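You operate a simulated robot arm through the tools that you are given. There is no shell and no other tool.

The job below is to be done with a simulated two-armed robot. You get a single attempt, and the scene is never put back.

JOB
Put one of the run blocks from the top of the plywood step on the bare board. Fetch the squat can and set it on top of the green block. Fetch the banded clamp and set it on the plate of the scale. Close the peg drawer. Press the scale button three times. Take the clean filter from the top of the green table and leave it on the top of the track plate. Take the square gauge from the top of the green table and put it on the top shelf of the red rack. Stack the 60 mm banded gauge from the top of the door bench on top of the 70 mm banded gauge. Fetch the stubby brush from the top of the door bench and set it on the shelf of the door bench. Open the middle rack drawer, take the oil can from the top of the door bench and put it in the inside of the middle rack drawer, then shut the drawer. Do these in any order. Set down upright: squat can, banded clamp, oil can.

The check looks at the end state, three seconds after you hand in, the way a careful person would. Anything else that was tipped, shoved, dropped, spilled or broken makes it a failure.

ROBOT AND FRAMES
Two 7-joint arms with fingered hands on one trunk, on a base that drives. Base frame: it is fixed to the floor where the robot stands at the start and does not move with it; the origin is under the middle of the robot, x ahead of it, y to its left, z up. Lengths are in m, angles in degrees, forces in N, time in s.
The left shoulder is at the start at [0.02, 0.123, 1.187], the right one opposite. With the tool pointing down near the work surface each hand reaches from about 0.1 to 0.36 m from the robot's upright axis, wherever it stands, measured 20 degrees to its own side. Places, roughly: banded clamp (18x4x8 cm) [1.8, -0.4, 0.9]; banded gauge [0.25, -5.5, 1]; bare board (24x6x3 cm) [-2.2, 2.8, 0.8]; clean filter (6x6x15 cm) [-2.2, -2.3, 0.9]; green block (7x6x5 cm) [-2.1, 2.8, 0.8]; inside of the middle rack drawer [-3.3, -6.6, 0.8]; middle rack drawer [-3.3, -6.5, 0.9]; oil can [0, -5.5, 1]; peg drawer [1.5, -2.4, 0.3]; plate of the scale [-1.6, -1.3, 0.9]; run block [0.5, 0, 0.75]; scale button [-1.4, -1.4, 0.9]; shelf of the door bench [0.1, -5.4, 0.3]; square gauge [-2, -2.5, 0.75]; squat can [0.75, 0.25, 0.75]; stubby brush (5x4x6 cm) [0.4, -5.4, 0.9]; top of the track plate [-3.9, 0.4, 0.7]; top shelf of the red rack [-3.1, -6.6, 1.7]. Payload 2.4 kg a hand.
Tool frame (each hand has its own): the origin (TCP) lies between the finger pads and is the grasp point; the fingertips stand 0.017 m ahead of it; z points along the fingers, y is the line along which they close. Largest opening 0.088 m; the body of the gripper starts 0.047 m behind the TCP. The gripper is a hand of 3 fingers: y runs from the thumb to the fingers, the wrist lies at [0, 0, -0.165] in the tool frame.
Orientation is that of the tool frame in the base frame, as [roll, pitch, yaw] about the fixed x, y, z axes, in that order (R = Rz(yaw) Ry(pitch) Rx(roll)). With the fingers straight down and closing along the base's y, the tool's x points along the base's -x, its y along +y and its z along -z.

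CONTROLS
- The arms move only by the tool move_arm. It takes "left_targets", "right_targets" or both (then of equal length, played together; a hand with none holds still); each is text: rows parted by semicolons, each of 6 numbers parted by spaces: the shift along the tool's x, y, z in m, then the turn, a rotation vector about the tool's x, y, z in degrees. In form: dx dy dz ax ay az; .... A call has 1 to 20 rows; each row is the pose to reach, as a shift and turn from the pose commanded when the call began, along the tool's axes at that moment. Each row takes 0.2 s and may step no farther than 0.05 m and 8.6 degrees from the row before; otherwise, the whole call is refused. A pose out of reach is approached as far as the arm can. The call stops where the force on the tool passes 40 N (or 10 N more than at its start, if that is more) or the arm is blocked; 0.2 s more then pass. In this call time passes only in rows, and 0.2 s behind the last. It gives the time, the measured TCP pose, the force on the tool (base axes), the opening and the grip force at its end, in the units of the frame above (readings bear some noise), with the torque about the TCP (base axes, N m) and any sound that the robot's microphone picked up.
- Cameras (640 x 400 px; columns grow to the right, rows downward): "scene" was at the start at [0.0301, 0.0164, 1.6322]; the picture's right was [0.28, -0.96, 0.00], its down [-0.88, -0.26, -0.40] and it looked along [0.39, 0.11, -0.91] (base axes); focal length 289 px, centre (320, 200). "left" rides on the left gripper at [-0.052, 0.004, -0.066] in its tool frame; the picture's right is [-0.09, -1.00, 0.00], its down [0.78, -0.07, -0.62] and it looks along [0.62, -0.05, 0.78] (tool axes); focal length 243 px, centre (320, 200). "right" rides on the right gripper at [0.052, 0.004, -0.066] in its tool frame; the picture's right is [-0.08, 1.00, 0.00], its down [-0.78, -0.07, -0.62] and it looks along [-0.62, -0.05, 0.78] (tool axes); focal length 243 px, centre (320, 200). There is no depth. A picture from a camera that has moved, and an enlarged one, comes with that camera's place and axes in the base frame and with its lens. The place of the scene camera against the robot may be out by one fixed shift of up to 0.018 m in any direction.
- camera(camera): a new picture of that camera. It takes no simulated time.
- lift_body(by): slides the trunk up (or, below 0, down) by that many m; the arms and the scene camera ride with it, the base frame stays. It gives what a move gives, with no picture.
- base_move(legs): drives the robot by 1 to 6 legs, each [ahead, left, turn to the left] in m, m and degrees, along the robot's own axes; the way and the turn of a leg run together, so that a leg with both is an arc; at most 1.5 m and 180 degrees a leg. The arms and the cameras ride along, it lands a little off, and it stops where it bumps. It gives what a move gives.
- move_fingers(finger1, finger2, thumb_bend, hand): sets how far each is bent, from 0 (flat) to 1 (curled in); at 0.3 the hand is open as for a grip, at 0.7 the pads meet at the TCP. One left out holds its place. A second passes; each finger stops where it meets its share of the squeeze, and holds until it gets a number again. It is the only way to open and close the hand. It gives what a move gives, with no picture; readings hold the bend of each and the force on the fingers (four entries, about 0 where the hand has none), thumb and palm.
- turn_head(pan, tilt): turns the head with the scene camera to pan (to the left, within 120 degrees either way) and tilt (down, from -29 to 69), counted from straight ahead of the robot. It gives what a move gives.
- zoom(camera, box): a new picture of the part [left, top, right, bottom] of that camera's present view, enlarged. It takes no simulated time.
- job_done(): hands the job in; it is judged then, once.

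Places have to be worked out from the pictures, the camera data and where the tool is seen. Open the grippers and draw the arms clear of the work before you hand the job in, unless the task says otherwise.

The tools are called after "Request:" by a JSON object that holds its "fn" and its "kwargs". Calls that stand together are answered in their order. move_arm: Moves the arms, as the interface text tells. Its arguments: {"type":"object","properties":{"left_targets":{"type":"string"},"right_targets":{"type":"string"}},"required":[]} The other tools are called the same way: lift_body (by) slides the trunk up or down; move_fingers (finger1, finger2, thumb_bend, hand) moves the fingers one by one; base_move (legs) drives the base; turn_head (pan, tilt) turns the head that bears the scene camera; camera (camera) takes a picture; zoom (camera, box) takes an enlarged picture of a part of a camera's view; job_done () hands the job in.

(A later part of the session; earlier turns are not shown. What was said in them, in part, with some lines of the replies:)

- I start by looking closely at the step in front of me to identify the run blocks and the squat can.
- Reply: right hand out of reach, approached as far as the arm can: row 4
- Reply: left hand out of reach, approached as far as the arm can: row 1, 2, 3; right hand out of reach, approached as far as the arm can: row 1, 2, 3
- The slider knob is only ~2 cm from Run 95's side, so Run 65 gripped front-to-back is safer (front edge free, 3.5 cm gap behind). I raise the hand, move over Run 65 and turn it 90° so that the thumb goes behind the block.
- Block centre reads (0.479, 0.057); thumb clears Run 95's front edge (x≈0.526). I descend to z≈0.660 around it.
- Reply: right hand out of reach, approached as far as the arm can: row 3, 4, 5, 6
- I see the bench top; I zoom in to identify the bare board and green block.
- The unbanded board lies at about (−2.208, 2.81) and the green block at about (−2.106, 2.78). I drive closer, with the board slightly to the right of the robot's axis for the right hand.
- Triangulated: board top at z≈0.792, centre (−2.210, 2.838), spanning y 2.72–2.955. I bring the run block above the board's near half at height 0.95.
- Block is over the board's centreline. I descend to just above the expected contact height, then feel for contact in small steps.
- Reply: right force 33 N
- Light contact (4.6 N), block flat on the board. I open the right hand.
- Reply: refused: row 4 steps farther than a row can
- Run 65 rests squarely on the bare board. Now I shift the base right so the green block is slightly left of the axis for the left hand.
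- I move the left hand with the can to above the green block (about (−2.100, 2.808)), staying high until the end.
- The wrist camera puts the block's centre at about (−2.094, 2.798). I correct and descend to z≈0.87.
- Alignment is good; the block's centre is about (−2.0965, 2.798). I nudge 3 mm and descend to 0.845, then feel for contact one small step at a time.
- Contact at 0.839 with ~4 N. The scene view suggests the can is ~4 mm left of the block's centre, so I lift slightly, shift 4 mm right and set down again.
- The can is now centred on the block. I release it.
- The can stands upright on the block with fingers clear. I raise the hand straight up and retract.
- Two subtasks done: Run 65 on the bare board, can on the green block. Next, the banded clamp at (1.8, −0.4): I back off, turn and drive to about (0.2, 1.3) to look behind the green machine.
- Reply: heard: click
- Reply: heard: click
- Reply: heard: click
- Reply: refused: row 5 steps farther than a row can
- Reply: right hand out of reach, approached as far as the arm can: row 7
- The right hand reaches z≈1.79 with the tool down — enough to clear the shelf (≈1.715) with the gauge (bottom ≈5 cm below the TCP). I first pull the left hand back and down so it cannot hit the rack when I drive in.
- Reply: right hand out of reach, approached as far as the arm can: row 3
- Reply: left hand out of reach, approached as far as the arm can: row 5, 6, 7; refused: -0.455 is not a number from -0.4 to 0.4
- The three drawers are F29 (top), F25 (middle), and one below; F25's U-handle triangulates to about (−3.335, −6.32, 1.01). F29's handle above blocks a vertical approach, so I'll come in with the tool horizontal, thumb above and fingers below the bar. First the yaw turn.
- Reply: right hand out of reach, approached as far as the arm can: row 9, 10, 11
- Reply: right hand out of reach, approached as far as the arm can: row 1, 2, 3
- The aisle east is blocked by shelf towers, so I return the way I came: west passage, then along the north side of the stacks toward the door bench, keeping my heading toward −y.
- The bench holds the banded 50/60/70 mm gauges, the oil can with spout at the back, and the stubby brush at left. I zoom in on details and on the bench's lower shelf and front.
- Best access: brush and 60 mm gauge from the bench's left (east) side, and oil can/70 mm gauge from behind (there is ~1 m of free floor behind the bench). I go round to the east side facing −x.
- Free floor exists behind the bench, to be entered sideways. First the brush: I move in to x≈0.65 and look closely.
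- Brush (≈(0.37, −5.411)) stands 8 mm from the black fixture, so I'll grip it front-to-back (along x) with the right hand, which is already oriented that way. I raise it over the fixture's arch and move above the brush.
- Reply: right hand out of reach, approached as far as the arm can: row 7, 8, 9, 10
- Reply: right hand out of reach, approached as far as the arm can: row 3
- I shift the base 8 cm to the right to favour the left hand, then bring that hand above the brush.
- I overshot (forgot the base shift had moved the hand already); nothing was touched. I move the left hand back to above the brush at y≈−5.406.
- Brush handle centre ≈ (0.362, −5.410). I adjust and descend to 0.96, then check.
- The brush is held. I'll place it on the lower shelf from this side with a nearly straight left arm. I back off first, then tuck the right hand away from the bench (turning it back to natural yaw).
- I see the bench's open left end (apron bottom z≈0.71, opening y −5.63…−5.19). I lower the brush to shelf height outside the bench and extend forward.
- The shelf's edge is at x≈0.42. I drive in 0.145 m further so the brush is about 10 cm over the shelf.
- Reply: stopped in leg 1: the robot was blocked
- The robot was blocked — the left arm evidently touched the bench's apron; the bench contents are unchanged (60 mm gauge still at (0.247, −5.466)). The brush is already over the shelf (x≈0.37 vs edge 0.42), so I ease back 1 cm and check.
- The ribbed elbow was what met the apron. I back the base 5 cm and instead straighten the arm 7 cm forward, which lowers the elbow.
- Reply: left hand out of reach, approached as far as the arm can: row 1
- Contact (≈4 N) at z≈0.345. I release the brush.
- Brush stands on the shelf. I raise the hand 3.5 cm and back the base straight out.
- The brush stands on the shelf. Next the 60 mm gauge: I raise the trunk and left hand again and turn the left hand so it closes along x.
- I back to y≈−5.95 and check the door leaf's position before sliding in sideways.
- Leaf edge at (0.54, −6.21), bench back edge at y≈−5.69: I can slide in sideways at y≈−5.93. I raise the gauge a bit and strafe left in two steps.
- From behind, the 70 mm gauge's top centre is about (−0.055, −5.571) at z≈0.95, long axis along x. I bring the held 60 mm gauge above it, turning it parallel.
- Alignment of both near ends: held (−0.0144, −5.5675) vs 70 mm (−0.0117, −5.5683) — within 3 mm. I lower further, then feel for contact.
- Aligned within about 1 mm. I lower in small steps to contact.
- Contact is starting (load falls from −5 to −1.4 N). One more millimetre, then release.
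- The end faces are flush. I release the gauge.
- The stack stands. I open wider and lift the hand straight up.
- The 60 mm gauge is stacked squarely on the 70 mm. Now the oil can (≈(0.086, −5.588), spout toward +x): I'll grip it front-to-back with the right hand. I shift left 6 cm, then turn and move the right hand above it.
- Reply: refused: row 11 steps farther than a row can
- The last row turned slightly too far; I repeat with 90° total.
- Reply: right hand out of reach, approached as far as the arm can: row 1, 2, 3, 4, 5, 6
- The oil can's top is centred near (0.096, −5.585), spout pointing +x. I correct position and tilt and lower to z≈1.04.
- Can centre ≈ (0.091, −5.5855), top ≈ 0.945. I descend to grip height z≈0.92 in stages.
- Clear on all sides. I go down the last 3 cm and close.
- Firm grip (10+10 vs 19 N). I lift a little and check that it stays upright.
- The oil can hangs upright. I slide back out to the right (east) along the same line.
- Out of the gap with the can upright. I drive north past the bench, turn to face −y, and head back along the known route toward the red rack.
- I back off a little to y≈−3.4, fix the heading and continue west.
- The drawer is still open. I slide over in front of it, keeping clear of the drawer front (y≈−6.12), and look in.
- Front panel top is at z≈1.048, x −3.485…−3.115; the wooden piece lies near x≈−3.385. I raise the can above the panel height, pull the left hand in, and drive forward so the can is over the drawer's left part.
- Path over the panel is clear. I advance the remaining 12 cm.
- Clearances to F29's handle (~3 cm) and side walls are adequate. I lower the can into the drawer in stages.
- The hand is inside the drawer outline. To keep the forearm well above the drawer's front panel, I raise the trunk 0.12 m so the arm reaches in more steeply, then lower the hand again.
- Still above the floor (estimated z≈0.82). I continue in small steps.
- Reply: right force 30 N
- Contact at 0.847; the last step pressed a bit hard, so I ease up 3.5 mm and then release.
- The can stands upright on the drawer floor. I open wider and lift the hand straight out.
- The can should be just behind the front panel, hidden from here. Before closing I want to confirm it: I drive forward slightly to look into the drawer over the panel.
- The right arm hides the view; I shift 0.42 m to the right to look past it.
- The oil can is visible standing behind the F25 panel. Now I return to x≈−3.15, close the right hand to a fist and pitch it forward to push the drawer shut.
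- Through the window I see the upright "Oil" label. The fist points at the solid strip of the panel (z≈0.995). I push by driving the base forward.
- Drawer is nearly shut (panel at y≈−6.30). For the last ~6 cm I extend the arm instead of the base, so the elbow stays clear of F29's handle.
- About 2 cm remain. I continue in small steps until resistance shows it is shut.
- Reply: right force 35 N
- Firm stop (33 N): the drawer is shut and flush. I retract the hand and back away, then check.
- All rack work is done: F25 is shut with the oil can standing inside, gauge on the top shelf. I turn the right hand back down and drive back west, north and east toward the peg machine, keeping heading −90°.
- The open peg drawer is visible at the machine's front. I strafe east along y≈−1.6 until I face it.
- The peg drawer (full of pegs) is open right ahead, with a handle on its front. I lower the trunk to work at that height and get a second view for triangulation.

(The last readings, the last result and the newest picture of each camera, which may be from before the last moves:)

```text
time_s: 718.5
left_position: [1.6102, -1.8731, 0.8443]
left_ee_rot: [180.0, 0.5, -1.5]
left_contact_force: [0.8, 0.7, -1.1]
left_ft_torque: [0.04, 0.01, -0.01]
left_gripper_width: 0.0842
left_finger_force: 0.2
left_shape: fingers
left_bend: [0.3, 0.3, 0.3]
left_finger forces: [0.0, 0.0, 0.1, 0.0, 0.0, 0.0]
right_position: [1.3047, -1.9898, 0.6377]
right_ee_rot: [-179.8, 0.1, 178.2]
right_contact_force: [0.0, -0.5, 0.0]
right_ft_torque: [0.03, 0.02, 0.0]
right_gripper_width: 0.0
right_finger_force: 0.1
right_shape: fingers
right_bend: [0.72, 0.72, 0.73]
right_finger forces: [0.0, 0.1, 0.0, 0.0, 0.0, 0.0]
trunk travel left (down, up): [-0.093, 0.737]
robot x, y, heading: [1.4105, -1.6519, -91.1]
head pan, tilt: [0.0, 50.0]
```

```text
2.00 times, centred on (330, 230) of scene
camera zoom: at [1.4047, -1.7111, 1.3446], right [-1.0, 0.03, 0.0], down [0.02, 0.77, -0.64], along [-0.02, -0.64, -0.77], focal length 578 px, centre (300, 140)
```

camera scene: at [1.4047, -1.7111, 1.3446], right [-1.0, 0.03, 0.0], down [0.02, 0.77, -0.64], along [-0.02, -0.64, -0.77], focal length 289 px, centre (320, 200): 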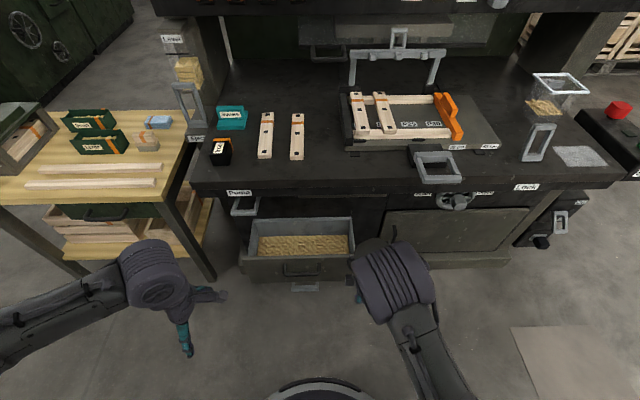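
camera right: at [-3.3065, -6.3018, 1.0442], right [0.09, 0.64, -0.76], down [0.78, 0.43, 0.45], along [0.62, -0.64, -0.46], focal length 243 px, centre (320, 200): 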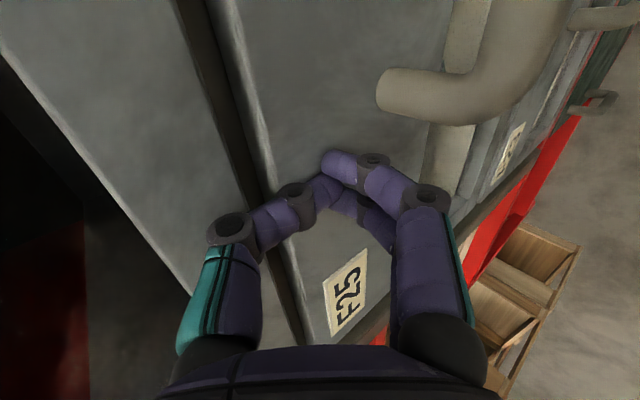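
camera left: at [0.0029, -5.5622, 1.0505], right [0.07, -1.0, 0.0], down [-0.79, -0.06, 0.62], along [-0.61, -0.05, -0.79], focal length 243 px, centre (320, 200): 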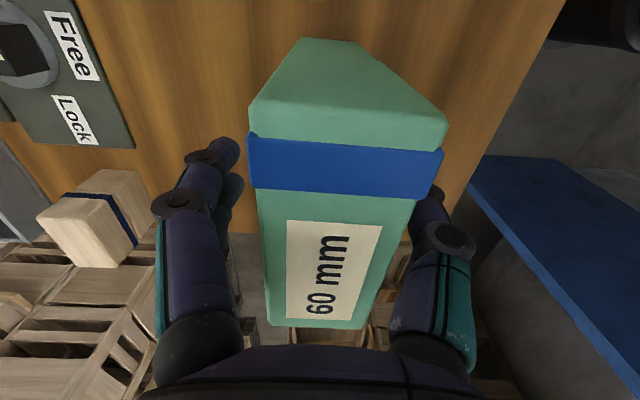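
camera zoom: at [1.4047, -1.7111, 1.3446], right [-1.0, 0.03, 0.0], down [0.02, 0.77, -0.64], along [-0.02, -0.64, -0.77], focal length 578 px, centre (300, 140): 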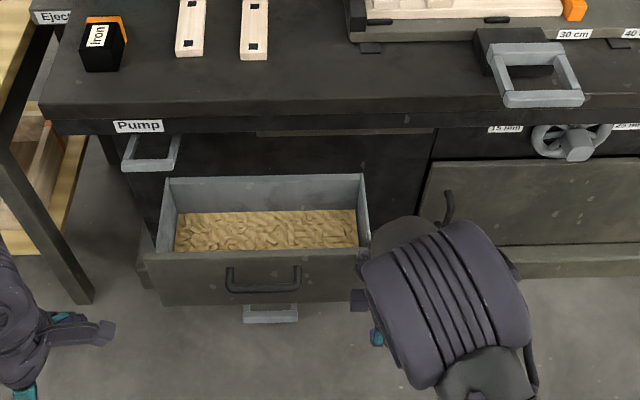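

Triangulated: the drawer's front panel spans x 1.27–1.67, z 0.23–0.43 at y≈−2.215, handle bar at z≈0.375. I lower the trunk fully, pitch the right fist forward and bring it to z≈0.35 in front of the panel, right of the handle.

Request:
{"fn": "lift_body", "kwargs": {"by": -0.09}}

Request:
{"fn": "move_arm", "kwargs": {"right_targets": "0 -0.006 0.03 7.5 0 0; 0 -0.013 0.06 15 0 0; 0 -0.02 0.09 22.5 0 0; 0 -0.027 0.12 30 0 0; 0 -0.034 0.155 37.5 0 0; 0 -0.04 0.19 45 0 0"}}

Request:
{"fn": "camera", "kwargs": {"camera": "scene"}}

Request:
{"fn": "camera", "kwargs": {"camera": "right"}}

```text
time_s: 719.8
left_position: [1.6106, -1.8731, 0.7546]
left_ee_rot: [179.9, 0.4, -1.5]
left_contact_force: [-0.8, -0.7, -0.5]
left_ft_torque: [-0.01, 0.01, 0.01]
left_gripper_width: 0.0842
left_finger_force: 0.1
left_shape: fingers
left_bend: [0.3, 0.3, 0.3]
left_finger forces: [0.0, 0.0, 0.1, 0.1, 0.0, 0.0]
right_position: [1.3053, -1.9903, 0.549]
right_ee_rot: [-179.9, 0.1, 178.2]
right_contact_force: [-0.6, -1.1, -0.3]
right_ft_torque: [-0.05, -0.01, 0.02]
right_gripper_width: 0.0003
right_finger_force: 0.1
right_shape: fingers
right_bend: [0.72, 0.72, 0.73]
right_finger forces: [0.0, 0.0, 0.0, 0.1, 0.0, 0.0]
trunk travel left (down, up): [-0.003, 0.827]
robot x, y, heading: [1.4147, -1.655, -91.6]
head pan, tilt: [0.0, 50.0]
```

```text
time_s: 721.2
left_position: [1.6103, -1.8737, 0.7547]
left_ee_rot: [-180.0, 0.6, -1.5]
left_contact_force: [0.6, 0.2, 0.6]
left_ft_torque: [0.0, -0.01, -0.01]
left_gripper_width: 0.0842
left_finger_force: 0.1
left_shape: fingers
left_bend: [0.3, 0.3, 0.3]
left_finger forces: [0.0, 0.0, 0.0, 0.0, 0.1, 0.1]
right_position: [1.3058, -2.0302, 0.3586]
right_ee_rot: [-134.7, 0.1, 178.3]
right_contact_force: [-0.8, -1.0, 0.5]
right_ft_torque: [-0.01, 0.01, 0.02]
right_gripper_width: 0.0
right_finger_force: 0.0
right_shape: fingers
right_bend: [0.72, 0.72, 0.72]
right_finger forces: [0.1, 0.0, 0.0, 0.0, 0.0, 0.0]
trunk travel left (down, up): [-0.003, 0.827]
robot x, y, heading: [1.4124, -1.6529, -91.5]
head pan, tilt: [0.0, 50.0]
```

```text
taken
camera scene: at [1.4047, -1.7111, 1.2546], right [-1.0, 0.03, 0.0], down [0.02, 0.77, -0.64], along [-0.02, -0.64, -0.77], focal length 289 px, centre (320, 200)
```

scene: 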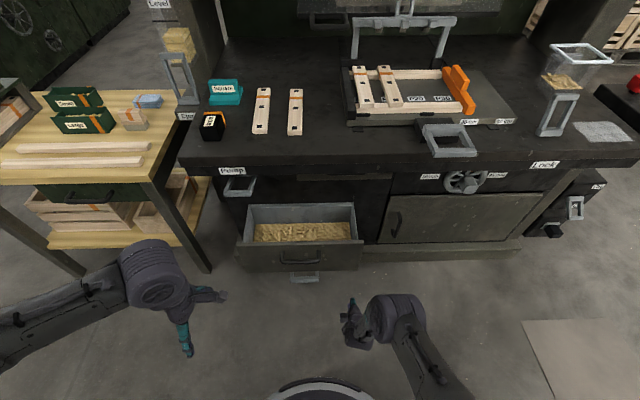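

```text
taken
camera right: at [1.2546, -1.977, 0.4002], right [0.11, 0.7, -0.71], down [0.79, 0.37, 0.49], along [0.6, -0.61, -0.51], focal length 243 px, centre (320, 200)
```

right: 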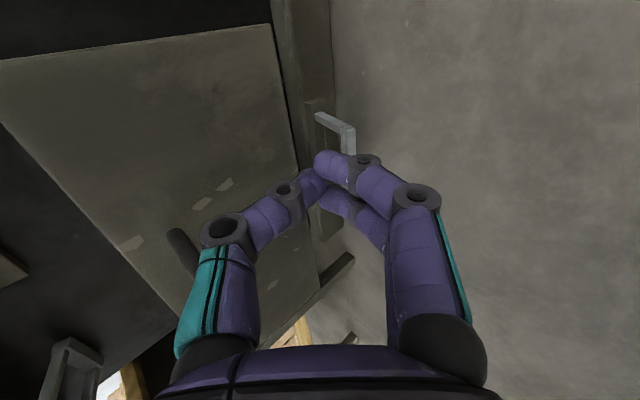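

The fist is near the panel's right end; I shift 7 cm left for a more central push, straighten the heading, then drive forward gently.

Request:
{"fn": "base_move", "kwargs": {"legs": [[0, 0.07, 1.4]]}}

Request:
{"fn": "base_move", "kwargs": {"legs": [[0.13, 0, 0]]}}

Request:
{"fn": "camera", "kwargs": {"camera": "scene"}}

Request:
{"fn": "camera", "kwargs": {"camera": "right"}}

```text
time_s: 722.2
left_position: [1.6862, -1.8706, 0.7538]
left_ee_rot: [-179.9, 0.4, -0.1]
left_contact_force: [0.4, 0.2, 0.4]
left_ft_torque: [-0.01, 0.01, 0.03]
left_gripper_width: 0.0841
left_finger_force: 0.1
left_shape: fingers
left_bend: [0.3, 0.3, 0.3]
left_finger forces: [0.1, 0.1, 0.0, 0.0, 0.0, 0.0]
right_position: [1.3855, -2.0336, 0.3583]
right_ee_rot: [-134.8, 0.2, 179.6]
right_contact_force: [-0.5, -0.3, -0.3]
right_ft_torque: [0.03, -0.01, 0.03]
right_gripper_width: 0.0
right_finger_force: 0.0
right_shape: fingers
right_bend: [0.72, 0.72, 0.72]
right_finger forces: [0.0, 0.0, 0.0, 0.0, 0.0, 0.1]
trunk travel left (down, up): [-0.003, 0.827]
robot x, y, heading: [1.4854, -1.6532, -90.1]
head pan, tilt: [0.0, 50.0]
```

```text
time_s: 723.5
left_position: [1.6865, -2.0011, 0.7541]
left_ee_rot: [179.9, 0.5, -0.2]
left_contact_force: [-0.6, 0.0, 0.1]
left_ft_torque: [0.02, 0.0, 0.03]
left_gripper_width: 0.0843
left_finger_force: 0.1
left_shape: fingers
left_bend: [0.3, 0.3, 0.3]
left_finger forces: [0.1, 0.1, 0.0, 0.0, 0.0, 0.0]
right_position: [1.385, -2.1657, 0.3579]
right_ee_rot: [-134.8, 0.0, 179.6]
right_contact_force: [0.0, -0.3, 0.2]
right_ft_torque: [0.0, -0.01, -0.01]
right_gripper_width: 0.0
right_finger_force: 0.0
right_shape: fingers
right_bend: [0.72, 0.72, 0.72]
right_finger forces: [0.0, 0.1, 0.2, 0.0, 0.1, 0.1]
trunk travel left (down, up): [-0.003, 0.827]
robot x, y, heading: [1.4848, -1.7861, -89.7]
head pan, tilt: [0.0, 50.0]
```

```text
taken
camera scene: at [1.4768, -1.8432, 1.2546], right [-1.0, 0.0, 0.0], down [0.0, 0.77, -0.64], along [0.0, -0.64, -0.77], focal length 289 px, centre (320, 200)
```

scene: 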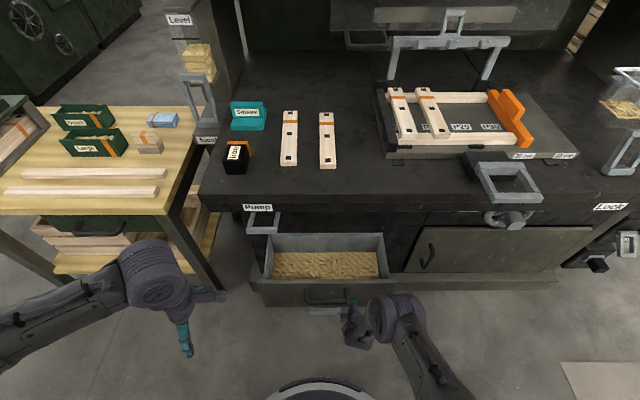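

```text
taken
camera right: at [1.3331, -2.1131, 0.4007], right [0.09, 0.7, -0.71], down [0.78, 0.39, 0.49], along [0.62, -0.6, -0.51], focal length 243 px, centre (320, 200)
```

right: 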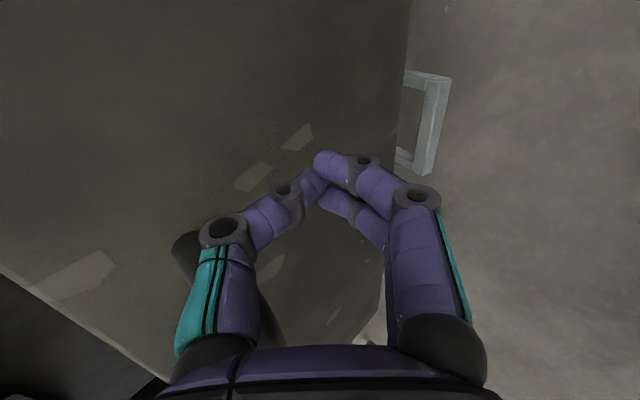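

The left arm would come close to the small bench on the left, so I tuck it in first (natural yaw, lower and nearer the body).

Request:
{"fn": "move_arm", "kwargs": {"left_targets": "-0.004 -0.007 0.015 0 0 -8.2; -0.009 -0.014 0.03 0 0 -16.4; -0.013 -0.021 0.045 0 0 -24.6; -0.018 -0.028 0.06 0 0 -32.8; -0.022 -0.036 0.075 0 0 -41; -0.027 -0.043 0.09 0 0 -49.2; -0.031 -0.05 0.105 0 0 -57.4; -0.036 -0.058 0.12 0 0 -65.6; -0.04 -0.065 0.135 0 0 -73.8; -0.045 -0.073 0.15 0 0 -82; -0.05 -0.08 0.165 0 0 -90"}}

Request:
{"fn": "turn_head", "kwargs": {"pan": 20, "tilt": 55}}

Request:
{"fn": "camera", "kwargs": {"camera": "scene"}}

```text
time_s: 725.9
left_position: [1.616, -1.9867, 0.575]
left_ee_rot: [-179.6, 0.0, 90.1]
left_contact_force: [0.5, 0.4, -0.2]
left_ft_torque: [0.0, 0.0, -0.02]
left_gripper_width: 0.0846
left_finger_force: 0.0
left_shape: fingers
left_bend: [0.3, 0.3, 0.3]
left_finger forces: [0.0, 0.1, 0.0, 0.1, 0.0, 0.1]
left hand out of reach, approached as far as the arm can: row 4, 5, 6, 7, 8, 9, 10, 11
right_position: [1.3849, -2.1646, 0.357]
right_ee_rot: [-134.9, 0.0, 179.6]
right_contact_force: [0.3, -0.5, -0.5]
right_ft_torque: [0.02, 0.03, -0.03]
right_gripper_width: 0.0
right_finger_force: 0.0
right_shape: fingers
right_bend: [0.72, 0.72, 0.72]
right_finger forces: [0.0, 0.1, 0.2, 0.1, 0.1, 0.0]
trunk travel left (down, up): [-0.003, 0.827]
robot x, y, heading: [1.48, -1.7843, -90.1]
head pan, tilt: [0.0, 50.0]
```

```text
time_s: 726.7
left_position: [1.6172, -1.9863, 0.5765]
left_ee_rot: [-179.6, 0.0, 89.9]
left_contact_force: [0.5, 0.9, 0.4]
left_ft_torque: [-0.02, 0.0, 0.04]
left_gripper_width: 0.0843
left_finger_force: 0.1
left_shape: fingers
left_bend: [0.3, 0.3, 0.3]
left_finger forces: [0.0, 0.1, 0.0, 0.0, 0.0, 0.0]
right_position: [1.3856, -2.1644, 0.3578]
right_ee_rot: [-134.8, 0.2, 179.7]
right_contact_force: [-0.2, 0.0, 0.2]
right_ft_torque: [-0.02, 0.0, 0.0]
right_gripper_width: 0.0
right_finger_force: 0.0
right_shape: fingers
right_bend: [0.72, 0.72, 0.72]
right_finger forces: [0.0, 0.0, 0.0, 0.0, 0.0, 0.0]
trunk travel left (down, up): [-0.003, 0.827]
robot x, y, heading: [1.4831, -1.7876, -90.2]
head pan, tilt: [20.0, 55.0]
```

```text
taken
camera scene: at [1.5013, -1.8342, 1.2481], right [-0.94, -0.34, 0.0], down [-0.28, 0.77, -0.57], along [0.19, -0.54, -0.82], focal length 289 px, centre (320, 200)
```

scene: 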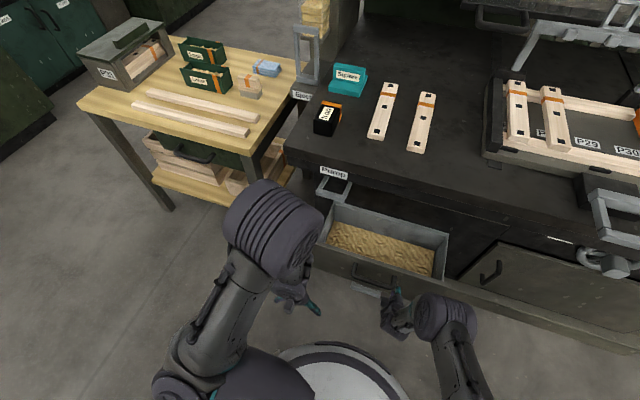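

The left elbow would end up near the counter edge; I raise the left arm so that it stays above the counter items instead.

Request:
{"fn": "move_arm", "kwargs": {"left_targets": "0 0 -0.04 0 0 0; 0 0 -0.08 0 0 0; 0 0 -0.12 0 0 0; 0 0 -0.16 0 0 0; 0 0 -0.2 0 0 0; 0 0 -0.24 0 0 0; 0 0 -0.28 0 0 0; 0 0 -0.32 0 0 0; 0 0 -0.36 0 0 0"}}

Request:
{"fn": "camera", "kwargs": {"camera": "scene"}}

```text
time_s: 728.7
left_position: [1.6199, -1.9853, 0.9355]
left_ee_rot: [-179.4, 0.0, 89.8]
left_contact_force: [-0.6, 0.2, 0.1]
left_ft_torque: [-0.03, -0.02, -0.02]
left_gripper_width: 0.0842
left_finger_force: 0.1
left_shape: fingers
left_bend: [0.3, 0.3, 0.3]
left_finger forces: [0.0, 0.0, 0.1, 0.0, 0.0, 0.1]
left hand out of reach, approached as far as the arm can: row 1, 2
right_position: [1.3849, -2.1657, 0.358]
right_ee_rot: [-134.9, 0.0, 179.6]
right_contact_force: [0.8, 0.3, -0.1]
right_ft_torque: [0.02, -0.03, 0.01]
right_gripper_width: 0.0001
right_finger_force: 0.1
right_shape: fingers
right_bend: [0.72, 0.72, 0.72]
right_finger forces: [0.0, 0.1, 0.0, 0.1, 0.0, 0.0]
trunk travel left (down, up): [-0.003, 0.827]
robot x, y, heading: [1.4811, -1.7861, -89.9]
head pan, tilt: [20.0, 55.0]
```

```text
taken
camera scene: at [1.5015, -1.8342, 1.2481], right [-0.94, -0.34, 0.0], down [-0.28, 0.77, -0.57], along [0.19, -0.54, -0.82], focal length 289 px, centre (320, 200)
```

scene: 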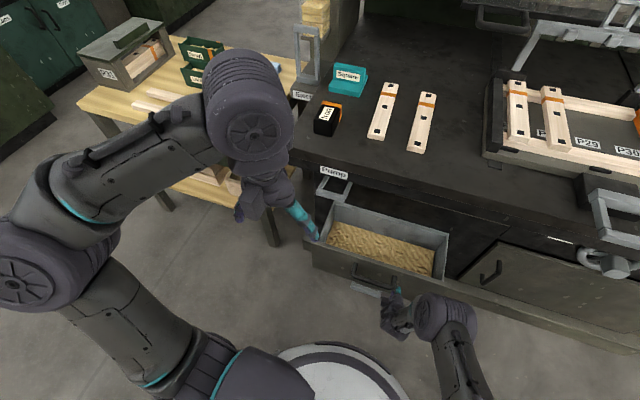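

Now the left arm is above everything. I push forward in small legs.

Request:
{"fn": "base_move", "kwargs": {"legs": [[0.07, 0, 0], [0.05, 0, 0]]}}

Request:
{"fn": "turn_head", "kwargs": {"pan": 0, "tilt": 55}}

Request:
{"fn": "camera", "kwargs": {"camera": "scene"}}

Request:
{"fn": "camera", "kwargs": {"camera": "right"}}

```text
time_s: 730.3
left_position: [1.621, -2.1066, 0.9349]
left_ee_rot: [-179.5, 0.0, 89.9]
left_contact_force: [0.2, -0.2, 0.9]
left_ft_torque: [0.02, 0.01, 0.03]
left_gripper_width: 0.0845
left_finger_force: 0.2
left_shape: fingers
left_bend: [0.3, 0.3, 0.3]
left_finger forces: [0.0, 0.0, 0.0, 0.0, 0.0, 0.1]
right_position: [1.3845, -2.2854, 0.3586]
right_ee_rot: [-134.8, 0.2, 179.7]
right_contact_force: [0.4, 0.7, -0.2]
right_ft_torque: [0.0, -0.01, 0.02]
right_gripper_width: 0.0
right_finger_force: 0.0
right_shape: fingers
right_bend: [0.72, 0.72, 0.73]
right_finger forces: [0.0, 0.1, 0.0, 0.0, 0.0, 0.0]
trunk travel left (down, up): [-0.003, 0.827]
robot x, y, heading: [1.482, -1.9059, -89.9]
head pan, tilt: [20.0, 55.0]
```

```text
time_s: 731.1
left_position: [1.6189, -2.1075, 0.933]
left_ee_rot: [-179.5, 0.0, 89.8]
left_contact_force: [-1.2, 0.3, -0.4]
left_ft_torque: [-0.01, 0.02, -0.04]
left_gripper_width: 0.0843
left_finger_force: 0.0
left_shape: fingers
left_bend: [0.3, 0.3, 0.3]
left_finger forces: [0.1, 0.0, 0.1, 0.0, 0.0, 0.0]
right_position: [1.3846, -2.2864, 0.3575]
right_ee_rot: [-134.8, 0.1, 179.7]
right_contact_force: [0.3, -0.6, -0.4]
right_ft_torque: [0.02, 0.04, -0.02]
right_gripper_width: 0.0
right_finger_force: 0.1
right_shape: fingers
right_bend: [0.72, 0.72, 0.73]
right_finger forces: [0.0, 0.0, 0.1, 0.1, 0.0, 0.0]
trunk travel left (down, up): [-0.003, 0.827]
robot x, y, heading: [1.4853, -1.9079, -89.8]
head pan, tilt: [0.0, 55.0]
```

```text
taken
camera scene: at [1.4766, -1.9598, 1.2481], right [-1.0, 0.0, 0.0], down [0.0, 0.82, -0.57], along [0.0, -0.57, -0.82], focal length 289 px, centre (320, 200)
```

scene: 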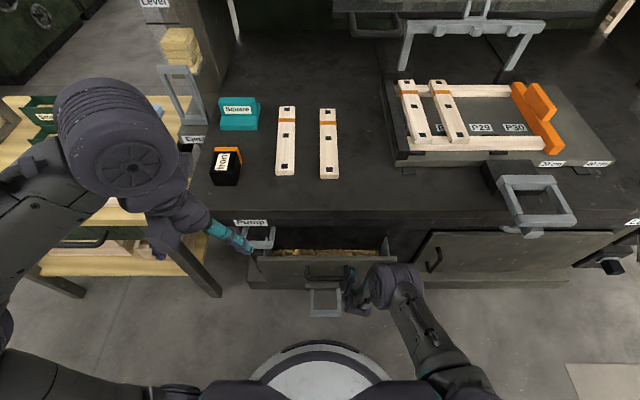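

```text
taken
camera right: at [1.3331, -2.2347, 0.4007], right [0.09, 0.7, -0.71], down [0.78, 0.39, 0.49], along [0.62, -0.6, -0.51], focal length 243 px, centre (320, 200)
```

right: 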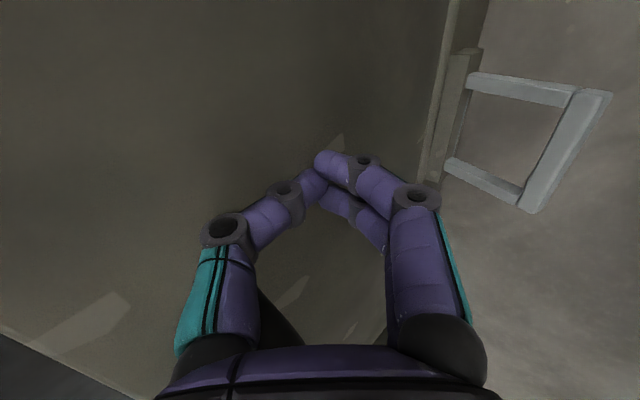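

The drawer follows smoothly (panel at y≈−2.30). I continue with short legs and check for the stop.

Request:
{"fn": "base_move", "kwargs": {"legs": [[0.04, 0, 0]]}}

Request:
{"fn": "camera", "kwargs": {"camera": "right"}}

Request:
{"fn": "zoom", "kwargs": {"camera": "scene", "box": [220, 200, 460, 340]}}

```text
time_s: 732.0
left_position: [1.6198, -2.147, 0.9348]
left_ee_rot: [-179.6, 0.1, 89.9]
left_contact_force: [0.0, 0.1, -0.2]
left_ft_torque: [-0.03, -0.01, 0.02]
left_gripper_width: 0.0845
left_finger_force: 0.0
left_shape: fingers
left_bend: [0.3, 0.3, 0.3]
left_finger forces: [0.0, 0.0, 0.0, 0.1, 0.1, 0.0]
right_position: [1.3845, -2.3264, 0.3587]
right_ee_rot: [-134.9, 0.0, 179.5]
right_contact_force: [-0.6, -0.4, 0.0]
right_ft_torque: [0.0, 0.0, -0.01]
right_gripper_width: 0.0001
right_finger_force: 0.1
right_shape: fingers
right_bend: [0.72, 0.72, 0.73]
right_finger forces: [0.0, 0.1, 0.0, 0.0, 0.1, 0.0]
trunk travel left (down, up): [-0.003, 0.827]
robot x, y, heading: [1.4867, -1.9448, -90.3]
head pan, tilt: [0.0, 55.0]
```

```text
taken
camera right: at [1.3328, -2.2743, 0.4008], right [0.09, 0.7, -0.71], down [0.78, 0.39, 0.49], along [0.62, -0.6, -0.51], focal length 243 px, centre (320, 200)
```

right: 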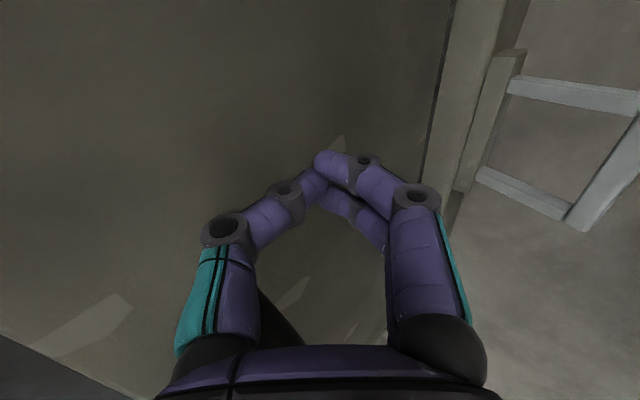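

```text
2.67 times, centred on (340, 270) of scene
camera zoom: at [1.4765, -1.9993, 1.2481], right [-1.0, 0.0, 0.0], down [0.0, 0.82, -0.57], along [0.0, -0.57, -0.82], focal length 771 px, centre (267, 13)
```

zoom: 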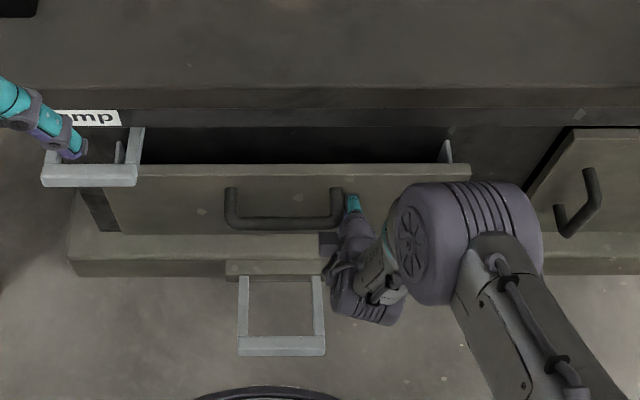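

About 5 cm remain and a pedal loop stands 5 cm ahead of my base, so I finish by extending the arm.

Request:
{"fn": "move_arm", "kwargs": {"right_targets": "0 -0.0071 0.0071 0 0 0; 0 -0.0141 0.0141 0 0 0; 0 -0.0212 0.0212 0 0 0"}}

Request:
{"fn": "zoom", "kwargs": {"camera": "scene", "box": [220, 200, 460, 340]}}

```text
time_s: 732.8
left_position: [1.6195, -2.1471, 0.9344]
left_ee_rot: [-179.5, 0.2, 89.8]
left_contact_force: [0.8, 0.2, 0.4]
left_ft_torque: [-0.03, 0.0, -0.01]
left_gripper_width: 0.0842
left_finger_force: 0.0
left_shape: fingers
left_bend: [0.3, 0.3, 0.3]
left_finger forces: [0.0, 0.0, 0.0, 0.0, 0.0, 0.0]
right_position: [1.3835, -2.355, 0.358]
right_ee_rot: [-134.9, 0.2, 179.6]
right_contact_force: [0.4, 2.7, 0.8]
right_ft_torque: [0.01, -0.02, 0.0]
right_gripper_width: 0.0001
right_finger_force: 1.8
right_shape: fingers
right_bend: [0.72, 0.72, 0.74]
right_finger forces: [0.1, 0.1, 0.1, 0.0, 3.8, 0.1]
trunk travel left (down, up): [-0.003, 0.827]
robot x, y, heading: [1.4856, -1.945, -90.0]
head pan, tilt: [0.0, 55.0]
```

```text
2.67 times, centred on (340, 270) of scene
camera zoom: at [1.4765, -1.9994, 1.2481], right [-1.0, 0.0, 0.0], down [0.0, 0.82, -0.57], along [0.0, -0.57, -0.82], focal length 771 px, centre (267, 13)
```

zoom: 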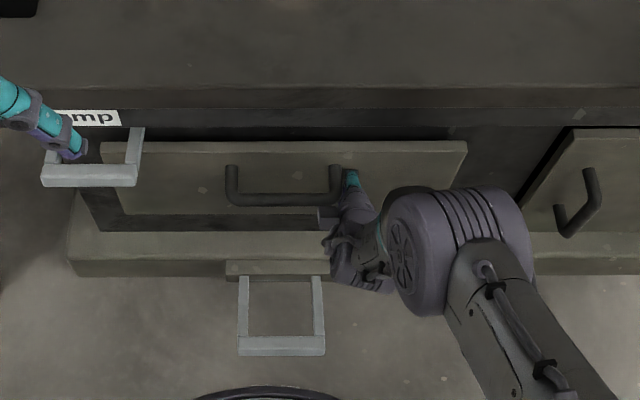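

Request:
{"fn": "move_arm", "kwargs": {"right_targets": "0 -0.0057 0.0057 0 0 0; 0 -0.0113 0.0113 0 0 0; 0 -0.017 0.017 0 0 0"}}

Request:
{"fn": "zoom", "kwargs": {"camera": "scene", "box": [220, 200, 460, 340]}}

Request:
{"fn": "camera", "kwargs": {"camera": "right"}}

```text
time_s: 733.5
left_position: [1.6198, -2.1464, 0.9356]
left_ee_rot: [-179.5, 0.1, 89.8]
left_contact_force: [-0.4, 0.6, 0.0]
left_ft_torque: [0.02, -0.01, 0.0]
left_gripper_width: 0.0841
left_finger_force: 0.0
left_shape: fingers
left_bend: [0.3, 0.3, 0.3]
left_finger forces: [0.0, 0.0, 0.1, 0.0, 0.1, 0.0]
right_position: [1.3845, -2.3667, 0.3549]
right_ee_rot: [-135.7, 0.2, 179.6]
right_contact_force: [0.0, 12.1, 0.7]
right_ft_torque: [-0.34, -0.02, -0.03]
right_gripper_width: 0.0001
right_finger_force: 6.5
right_shape: fingers
right_bend: [0.71, 0.71, 0.73]
right_finger forces: [0.0, 0.0, 0.0, 0.0, 13.9, 0.0]
trunk travel left (down, up): [-0.003, 0.827]
robot x, y, heading: [1.4834, -1.9484, -90.1]
head pan, tilt: [0.0, 55.0]
stopped in row 3 (right hand): the force on the tool passed its limit at 52 N (the readings are from after the stop); the commanded pose is now the measured one
```

```text
2.67 times, centred on (340, 270) of scene
camera zoom: at [1.4765, -1.9981, 1.2481], right [-1.0, 0.0, 0.0], down [0.0, 0.82, -0.57], along [0.0, -0.57, -0.82], focal length 771 px, centre (267, 13)
```

zoom: 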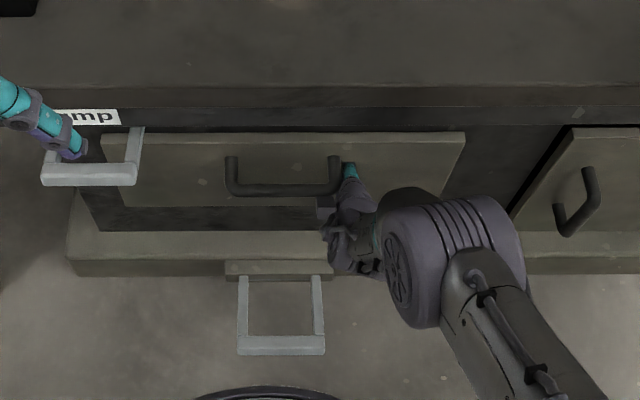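

```text
taken
camera right: at [1.3329, -2.3153, 0.3973], right [0.09, 0.71, -0.7], down [0.78, 0.38, 0.49], along [0.62, -0.59, -0.52], focal length 243 px, centre (320, 200)
```

right: 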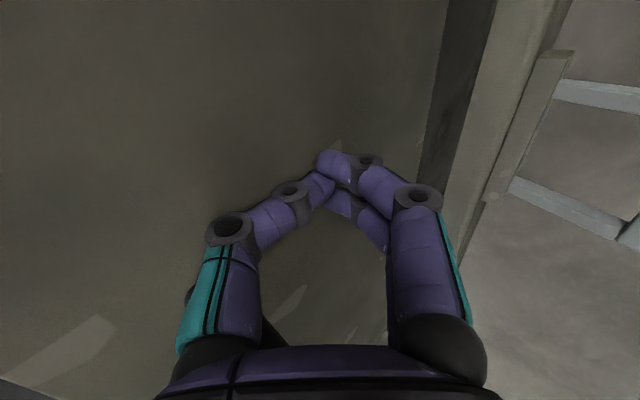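

The stop force (52 N) indicates the drawer has reached its closed stop. I retract the arm and back away to inspect.

Request:
{"fn": "move_arm", "kwargs": {"right_targets": "0 0.01 -0.01 0 0 0; 0 0.025 -0.025 0 0 0; 0 0.045 -0.045 0 0 0"}}

Request:
{"fn": "base_move", "kwargs": {"legs": [[-0.25, 0, 0]]}}

Request:
{"fn": "camera", "kwargs": {"camera": "scene"}}

Request:
{"fn": "zoom", "kwargs": {"camera": "scene", "box": [220, 150, 460, 310]}}

```text
time_s: 734.2
left_position: [1.6194, -2.1468, 0.9345]
left_ee_rot: [-179.5, 0.1, 89.8]
left_contact_force: [-0.1, -0.7, -0.4]
left_ft_torque: [0.03, 0.0, -0.02]
left_gripper_width: 0.0842
left_finger_force: 0.0
left_shape: fingers
left_bend: [0.3, 0.3, 0.3]
left_finger forces: [0.0, 0.0, 0.0, 0.0, 0.0, 0.0]
right_position: [1.3854, -2.3042, 0.3559]
right_ee_rot: [-135.4, 0.2, 179.6]
right_contact_force: [-0.4, 0.1, 0.5]
right_ft_torque: [0.01, -0.01, 0.01]
right_gripper_width: 0.0001
right_finger_force: 0.0
right_shape: fingers
right_bend: [0.72, 0.72, 0.73]
right_finger forces: [0.0, 0.0, 0.0, 0.0, 0.1, 0.1]
trunk travel left (down, up): [-0.003, 0.827]
robot x, y, heading: [1.4875, -1.9499, -90.3]
head pan, tilt: [0.0, 55.0]
```

```text
time_s: 736.1
left_position: [1.6193, -1.8925, 0.9345]
left_ee_rot: [-179.6, 0.1, 89.8]
left_contact_force: [0.1, -0.4, -0.3]
left_ft_torque: [-0.03, 0.01, -0.02]
left_gripper_width: 0.0843
left_finger_force: 0.1
left_shape: fingers
left_bend: [0.3, 0.3, 0.3]
left_finger forces: [0.1, 0.0, 0.1, 0.0, 0.1, 0.0]
right_position: [1.3858, -2.0507, 0.3557]
right_ee_rot: [-135.5, 0.2, 179.6]
right_contact_force: [-0.1, -0.4, 0.7]
right_ft_torque: [-0.01, -0.02, -0.02]
right_gripper_width: 0.0002
right_finger_force: 0.1
right_shape: fingers
right_bend: [0.72, 0.72, 0.73]
right_finger forces: [0.1, 0.0, 0.0, 0.0, 0.0, 0.0]
trunk travel left (down, up): [-0.003, 0.827]
robot x, y, heading: [1.4857, -1.694, -90.5]
head pan, tilt: [0.0, 55.0]
```

```text
taken
camera scene: at [1.4772, -1.745, 1.2481], right [-1.0, 0.0, 0.0], down [0.0, 0.82, -0.57], along [0.0, -0.57, -0.82], focal length 289 px, centre (320, 200)
```

scene: 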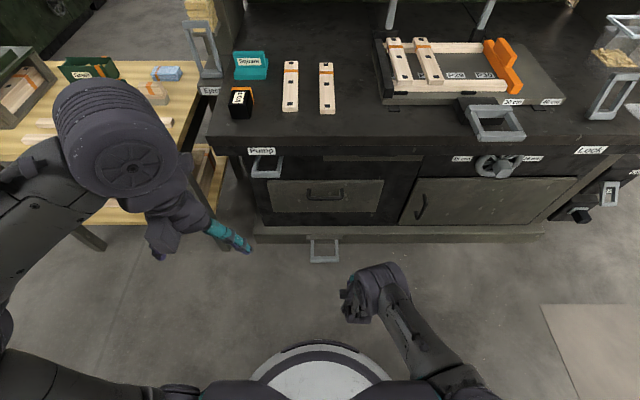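

```text
2.50 times, centred on (340, 230) of scene
camera zoom: at [1.4772, -1.745, 1.2481], right [-1.0, 0.0, 0.0], down [0.0, 0.82, -0.57], along [0.0, -0.57, -0.82], focal length 723 px, centre (270, 125)
```

zoom: 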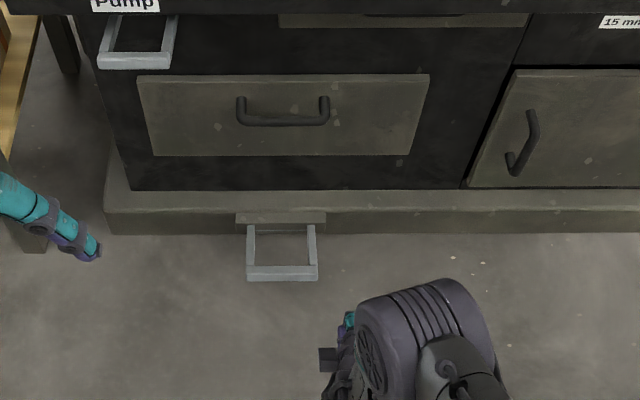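

The drawer is shut flush. I check the light specks on the floor nearby to be sure nothing spilled.

Request:
{"fn": "zoom", "kwargs": {"camera": "scene", "box": [340, 220, 460, 300]}}

Request:
{"fn": "zoom", "kwargs": {"camera": "scene", "box": [440, 230, 640, 370]}}

```text
5.00 times, centred on (400, 260) of scene
camera zoom: at [1.4772, -1.745, 1.2481], right [-1.0, 0.0, 0.0], down [0.0, 0.82, -0.57], along [0.0, -0.57, -0.82], focal length 1446 px, centre (-80, -100)
```

zoom: 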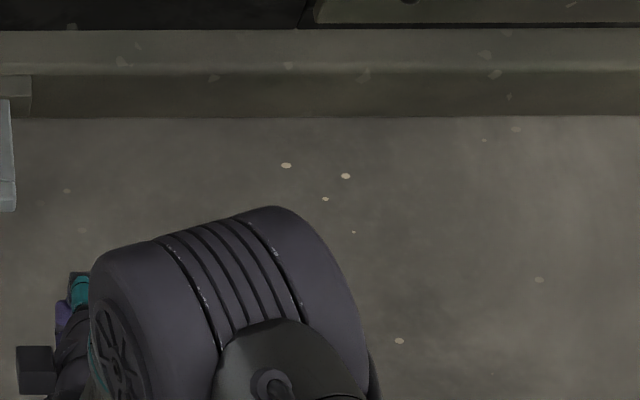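

```text
2.86 times, centred on (540, 300) of scene
camera zoom: at [1.4772, -1.745, 1.2481], right [-1.0, 0.0, 0.0], down [0.0, 0.82, -0.57], along [0.0, -0.57, -0.82], focal length 826 px, centre (-309, -86)
```

zoom: 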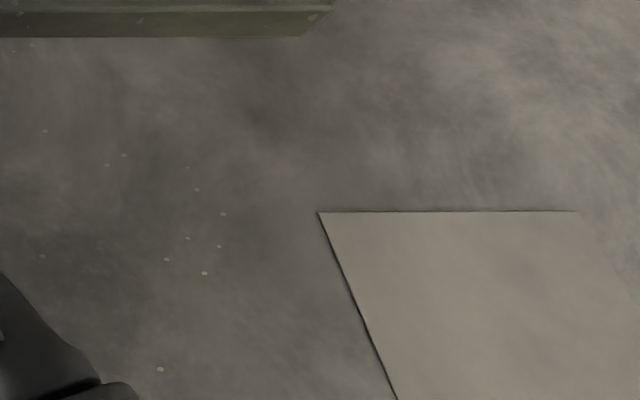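

Those are just paint specks in the floor texture; nothing spilled. I open the right hand, return it to pointing down, raise the trunk, and drive clear of the machines.

Request:
{"fn": "move_arm", "kwargs": {"right_targets": "0 0 -0.01 -7.5 0 0; 0 0 -0.02 -15 0 0; 0 0 -0.03 -22.5 0 0; 0 0 -0.04 -30 0 0; 0 0 -0.05 -37.5 0 0; 0 0 -0.06 -45 0 0"}}

Request:
{"fn": "move_fingers", "kwargs": {"hand": "right", "finger1": 0.3, "finger2": 0.3, "thumb_bend": 0.3}}

Request:
{"fn": "lift_body", "kwargs": {"by": 0.37}}

Request:
{"fn": "base_move", "kwargs": {"legs": [[0.03, -0.9, 0.5], [0, -0.9, 0]]}}

Request:
{"fn": "turn_head", "kwargs": {"pan": -70, "tilt": 25}}

Request:
{"fn": "camera", "kwargs": {"camera": "scene"}}

```text
time_s: 737.5
left_position: [1.6206, -1.893, 0.9345]
left_ee_rot: [-179.5, 0.0, 89.7]
left_contact_force: [-0.7, 0.1, 0.3]
left_ft_torque: [-0.01, -0.01, 0.04]
left_gripper_width: 0.0843
left_finger_force: 0.0
left_shape: fingers
left_bend: [0.3, 0.3, 0.3]
left_finger forces: [0.0, 0.0, 0.1, 0.0, 0.0, 0.1]
right_position: [1.3864, -2.0076, 0.3988]
right_ee_rot: [179.5, 0.2, 179.6]
right_contact_force: [0.6, 0.7, 0.3]
right_ft_torque: [0.0, 0.01, 0.01]
right_gripper_width: 0.0001
right_finger_force: 0.0
right_shape: fingers
right_bend: [0.72, 0.72, 0.73]
right_finger forces: [0.0, 0.1, 0.0, 0.0, 0.1, 0.0]
trunk travel left (down, up): [-0.003, 0.827]
robot x, y, heading: [1.4847, -1.6934, -90.0]
head pan, tilt: [0.0, 55.0]
```

```text
time_s: 738.5
left_position: [1.6206, -1.8928, 0.9342]
left_ee_rot: [-179.5, -0.1, 89.8]
left_contact_force: [-0.6, 0.5, -0.3]
left_ft_torque: [0.04, -0.02, 0.01]
left_gripper_width: 0.0841
left_finger_force: 0.2
left_shape: fingers
left_bend: [0.3, 0.3, 0.3]
left_finger forces: [0.0, 0.1, 0.1, 0.1, 0.0, 0.1]
right_position: [1.3868, -2.0073, 0.3994]
right_ee_rot: [179.6, 0.2, 179.6]
right_contact_force: [0.1, 0.1, 0.4]
right_ft_torque: [0.02, 0.0, 0.03]
right_gripper_width: 0.0838
right_finger_force: 0.0
right_shape: fingers
right_bend: [0.3, 0.3, 0.3]
right_finger forces: [0.0, 0.0, 0.1, 0.0, 0.0, 0.0]
trunk travel left (down, up): [-0.003, 0.827]
robot x, y, heading: [1.4796, -1.6931, -90.1]
head pan, tilt: [0.0, 55.0]
```

```text
time_s: 742.1
left_position: [1.6202, -1.8924, 1.3043]
left_ee_rot: [-179.4, 0.0, 89.9]
left_contact_force: [0.1, -0.5, 0.9]
left_ft_torque: [0.01, 0.01, 0.0]
left_gripper_width: 0.0847
left_finger_force: 0.0
left_shape: fingers
left_bend: [0.3, 0.3, 0.3]
left_finger forces: [0.1, 0.1, 0.1, 0.1, 0.0, 0.0]
right_position: [1.3861, -2.0074, 0.7682]
right_ee_rot: [179.6, 0.2, 179.6]
right_contact_force: [0.0, -0.5, -0.5]
right_ft_torque: [-0.05, -0.03, 0.01]
right_gripper_width: 0.0843
right_finger_force: 0.0
right_shape: fingers
right_bend: [0.3, 0.3, 0.3]
right_finger forces: [0.0, 0.0, 0.0, 0.0, 0.1, 0.0]
trunk travel left (down, up): [-0.373, 0.457]
robot x, y, heading: [1.4852, -1.6922, -90.1]
head pan, tilt: [0.0, 55.0]
```

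```text
time_s: 751.2
left_position: [-0.1965, -1.9152, 1.3044]
left_ee_rot: [-179.6, 0.0, 88.7]
left_contact_force: [0.4, 0.0, 0.4]
left_ft_torque: [0.0, 0.03, 0.0]
left_gripper_width: 0.0844
left_finger_force: 0.0
left_shape: fingers
left_bend: [0.3, 0.3, 0.3]
left_finger forces: [0.0, 0.1, 0.0, 0.0, 0.0, 0.1]
right_position: [-0.4331, -2.0256, 0.7695]
right_ee_rot: [179.5, 0.2, 178.6]
right_contact_force: [-0.3, -0.2, 0.1]
right_ft_torque: [0.01, 0.0, 0.01]
right_gripper_width: 0.0843
right_finger_force: 0.0
right_shape: fingers
right_bend: [0.3, 0.3, 0.3]
right_finger forces: [0.1, 0.1, 0.0, 0.0, 0.0, 0.0]
trunk travel left (down, up): [-0.373, 0.457]
robot x, y, heading: [-0.3282, -1.7141, -91.2]
head pan, tilt: [0.0, 55.0]
```

```text
time_s: 752.6
left_position: [-0.1982, -1.9164, 1.3045]
left_ee_rot: [-179.4, -0.1, 88.7]
left_contact_force: [0.0, 0.6, 0.2]
left_ft_torque: [0.0, 0.03, 0.02]
left_gripper_width: 0.0845
left_finger_force: 0.0
left_shape: fingers
left_bend: [0.3, 0.3, 0.3]
left_finger forces: [0.1, 0.0, 0.0, 0.0, 0.0, 0.0]
right_position: [-0.432, -2.0258, 0.7682]
right_ee_rot: [179.5, 0.1, 178.6]
right_contact_force: [-0.3, 0.1, -0.7]
right_ft_torque: [-0.02, -0.01, -0.02]
right_gripper_width: 0.084
right_finger_force: 0.1
right_shape: fingers
right_bend: [0.3, 0.3, 0.3]
right_finger forces: [0.0, 0.0, 0.0, 0.0, 0.0, 0.1]
trunk travel left (down, up): [-0.373, 0.457]
robot x, y, heading: [-0.3325, -1.7107, -91.4]
head pan, tilt: [-70.0, 25.0]
```

```text
taken
camera scene: at [-0.4225, -1.7231, 1.6621], right [-0.32, 0.95, 0.0], down [0.4, 0.14, -0.91], along [-0.86, -0.29, -0.42], focal length 289 px, centre (320, 200)
```

scene: 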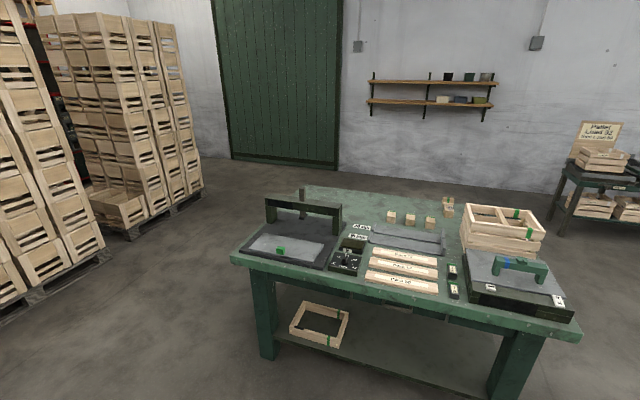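

Everything here is in order. I take a last look at the track plate and, after a turn, at the bench with the run block and the can.

Request:
{"fn": "base_move", "kwargs": {"legs": [[0, 0, -100]]}}

Request:
{"fn": "turn_head", "kwargs": {"pan": -35, "tilt": 10}}

Request:
{"fn": "zoom", "kwargs": {"camera": "scene", "box": [120, 80, 520, 280]}}

Request:
{"fn": "turn_head", "kwargs": {"pan": -78, "tilt": 10}}

Request:
{"fn": "zoom", "kwargs": {"camera": "scene", "box": [160, 100, 460, 280]}}

```text
time_s: 757.2
left_position: [-0.5519, -1.8061, 1.3055]
left_ee_rot: [-179.5, -0.1, -11.8]
left_contact_force: [1.1, -0.6, 0.4]
left_ft_torque: [-0.01, 0.04, 0.02]
left_gripper_width: 0.0844
left_finger_force: 0.1
left_shape: fingers
left_bend: [0.3, 0.3, 0.3]
left_finger forces: [0.0, 0.0, 0.1, 0.1, 0.1, 0.0]
right_position: [-0.6181, -1.5534, 0.769]
right_ee_rot: [179.5, 0.2, 78.1]
right_contact_force: [0.5, -0.1, 1.0]
right_ft_torque: [0.05, -0.03, -0.02]
right_gripper_width: 0.0842
right_finger_force: 0.0
right_shape: fingers
right_bend: [0.3, 0.3, 0.3]
right_finger forces: [0.0, 0.0, 0.0, 0.1, 0.0, 0.0]
trunk travel left (down, up): [-0.373, 0.457]
robot x, y, heading: [-0.331, -1.712, 168.5]
head pan, tilt: [-70.0, 25.0]
```

```text
time_s: 758.3
left_position: [-0.5514, -1.8056, 1.3052]
left_ee_rot: [-179.5, 0.0, -11.7]
left_contact_force: [-0.4, -0.7, 0.3]
left_ft_torque: [0.0, -0.02, 0.0]
left_gripper_width: 0.0843
left_finger_force: 0.1
left_shape: fingers
left_bend: [0.3, 0.3, 0.3]
left_finger forces: [0.1, 0.0, 0.0, 0.0, 0.0, 0.1]
right_position: [-0.6175, -1.5526, 0.769]
right_ee_rot: [179.4, 0.1, 78.1]
right_contact_force: [-0.5, 0.2, -0.4]
right_ft_torque: [-0.01, 0.04, 0.0]
right_gripper_width: 0.0842
right_finger_force: 0.0
right_shape: fingers
right_bend: [0.3, 0.3, 0.3]
right_finger forces: [0.0, 0.0, 0.0, 0.0, 0.0, 0.0]
trunk travel left (down, up): [-0.373, 0.457]
robot x, y, heading: [-0.3334, -1.7126, 168.3]
head pan, tilt: [-35.0, 10.0]
```

```text
1.60 times, centred on (320, 180) of scene
camera zoom: at [-0.3803, -1.6494, 1.6864], right [0.73, 0.69, 0.0], down [0.12, -0.13, -0.98], along [-0.67, 0.72, -0.17], focal length 463 px, centre (320, 232)
```

zoom: 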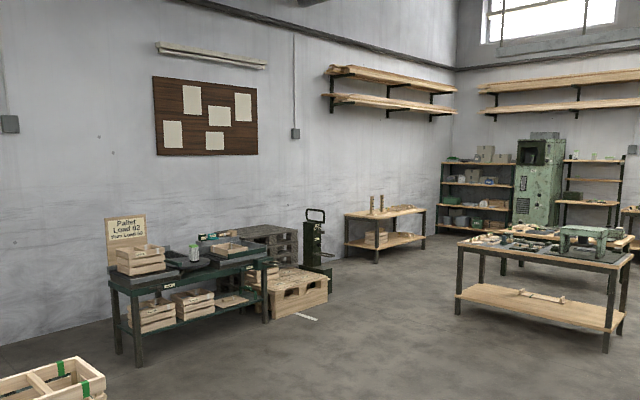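

```text
time_s: 759.4
left_position: [-0.5527, -1.8063, 1.3043]
left_ee_rot: [-179.5, 0.1, -11.6]
left_contact_force: [-0.4, -0.3, -0.1]
left_ft_torque: [0.03, -0.01, 0.0]
left_gripper_width: 0.0843
left_finger_force: 0.0
left_shape: fingers
left_bend: [0.3, 0.3, 0.3]
left_finger forces: [0.0, 0.0, 0.0, 0.1, 0.0, 0.0]
right_position: [-0.6182, -1.5534, 0.7695]
right_ee_rot: [179.5, 0.1, 78.2]
right_contact_force: [-0.5, 0.5, -0.4]
right_ft_torque: [0.05, 0.0, -0.01]
right_gripper_width: 0.0841
right_finger_force: 0.1
right_shape: fingers
right_bend: [0.3, 0.3, 0.3]
right_finger forces: [0.0, 0.0, 0.1, 0.0, 0.1, 0.0]
trunk travel left (down, up): [-0.373, 0.457]
robot x, y, heading: [-0.3295, -1.7136, 168.4]
head pan, tilt: [-78.0, 10.0]
```

```text
2.13 times, centred on (310, 190) of scene
camera zoom: at [-0.3171, -1.6242, 1.6865], right [1.0, 0.01, 0.0], down [0.0, -0.17, -0.98], along [-0.01, 0.98, -0.17], focal length 617 px, centre (341, 221)
```

zoom: 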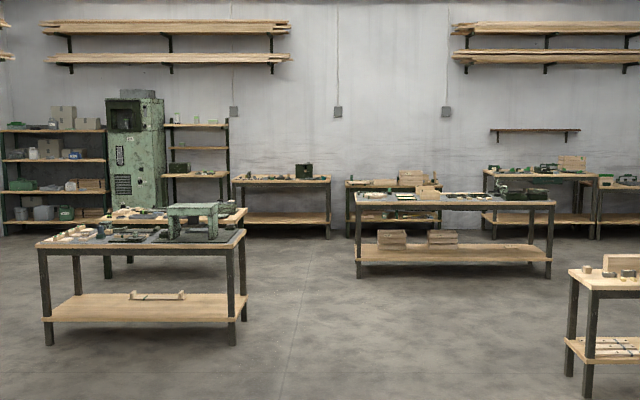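

The filter is still standing on the track plate, and every other placement was checked as I did it. Both grippers are open and the arms are clear, so I hand the job in.

Request:
{"fn": "job_done", "kwargs": {}}

```text
The job is handed in.
```

I finished every part of the job and handed it in; the result of the check isn't back yet.

- **Run block:** the Run 65 block is on the bare board.
- **Squat can:** it stands upright on the green block.
- **Banded clamp:** it stands upright on the scale plate.
- **Scale button:** I pressed "Zero" three times and heard three clicks.
- **Clean filter:** it stands on the round plate in the middle of the roller table, which I took to be the track plate because it matches the listed place.
- **Square gauge:** it is on the red rack's shelf at about 1.7 m. There is a higher panel with crates on it, but 1.7 m is the height listed for the top shelf.
- **60 mm gauge:** it is stacked squarely on the 70 mm gauge, which I did not move.
- **Stubby brush:** it stands on the door bench's lower shelf.
- **Oil can:** it stands upright inside the middle rack drawer (F25), which is shut. I could see it through the drawer's window after closing.
- **Peg drawer:** it is closed, flush with the machine front. Nothing spilled.

- **Contact with the door bench:** while placing the brush, the left elbow touched the door bench and the robot stopped. The gauge I measured on the bench had not shifted, and nothing else looked disturbed.
- **Firm press on the run block:** I pressed it onto the board harder than intended (about 33 N) before easing off.
- **Firm press on the oil can:** I also pressed it onto the drawer floor too hard (about 30 N) before easing off. Both were still sitting correctly afterwards.

I did not go back for a close look at the bench with the run block and the squat can before handing in; from across the room it looked undisturbed.
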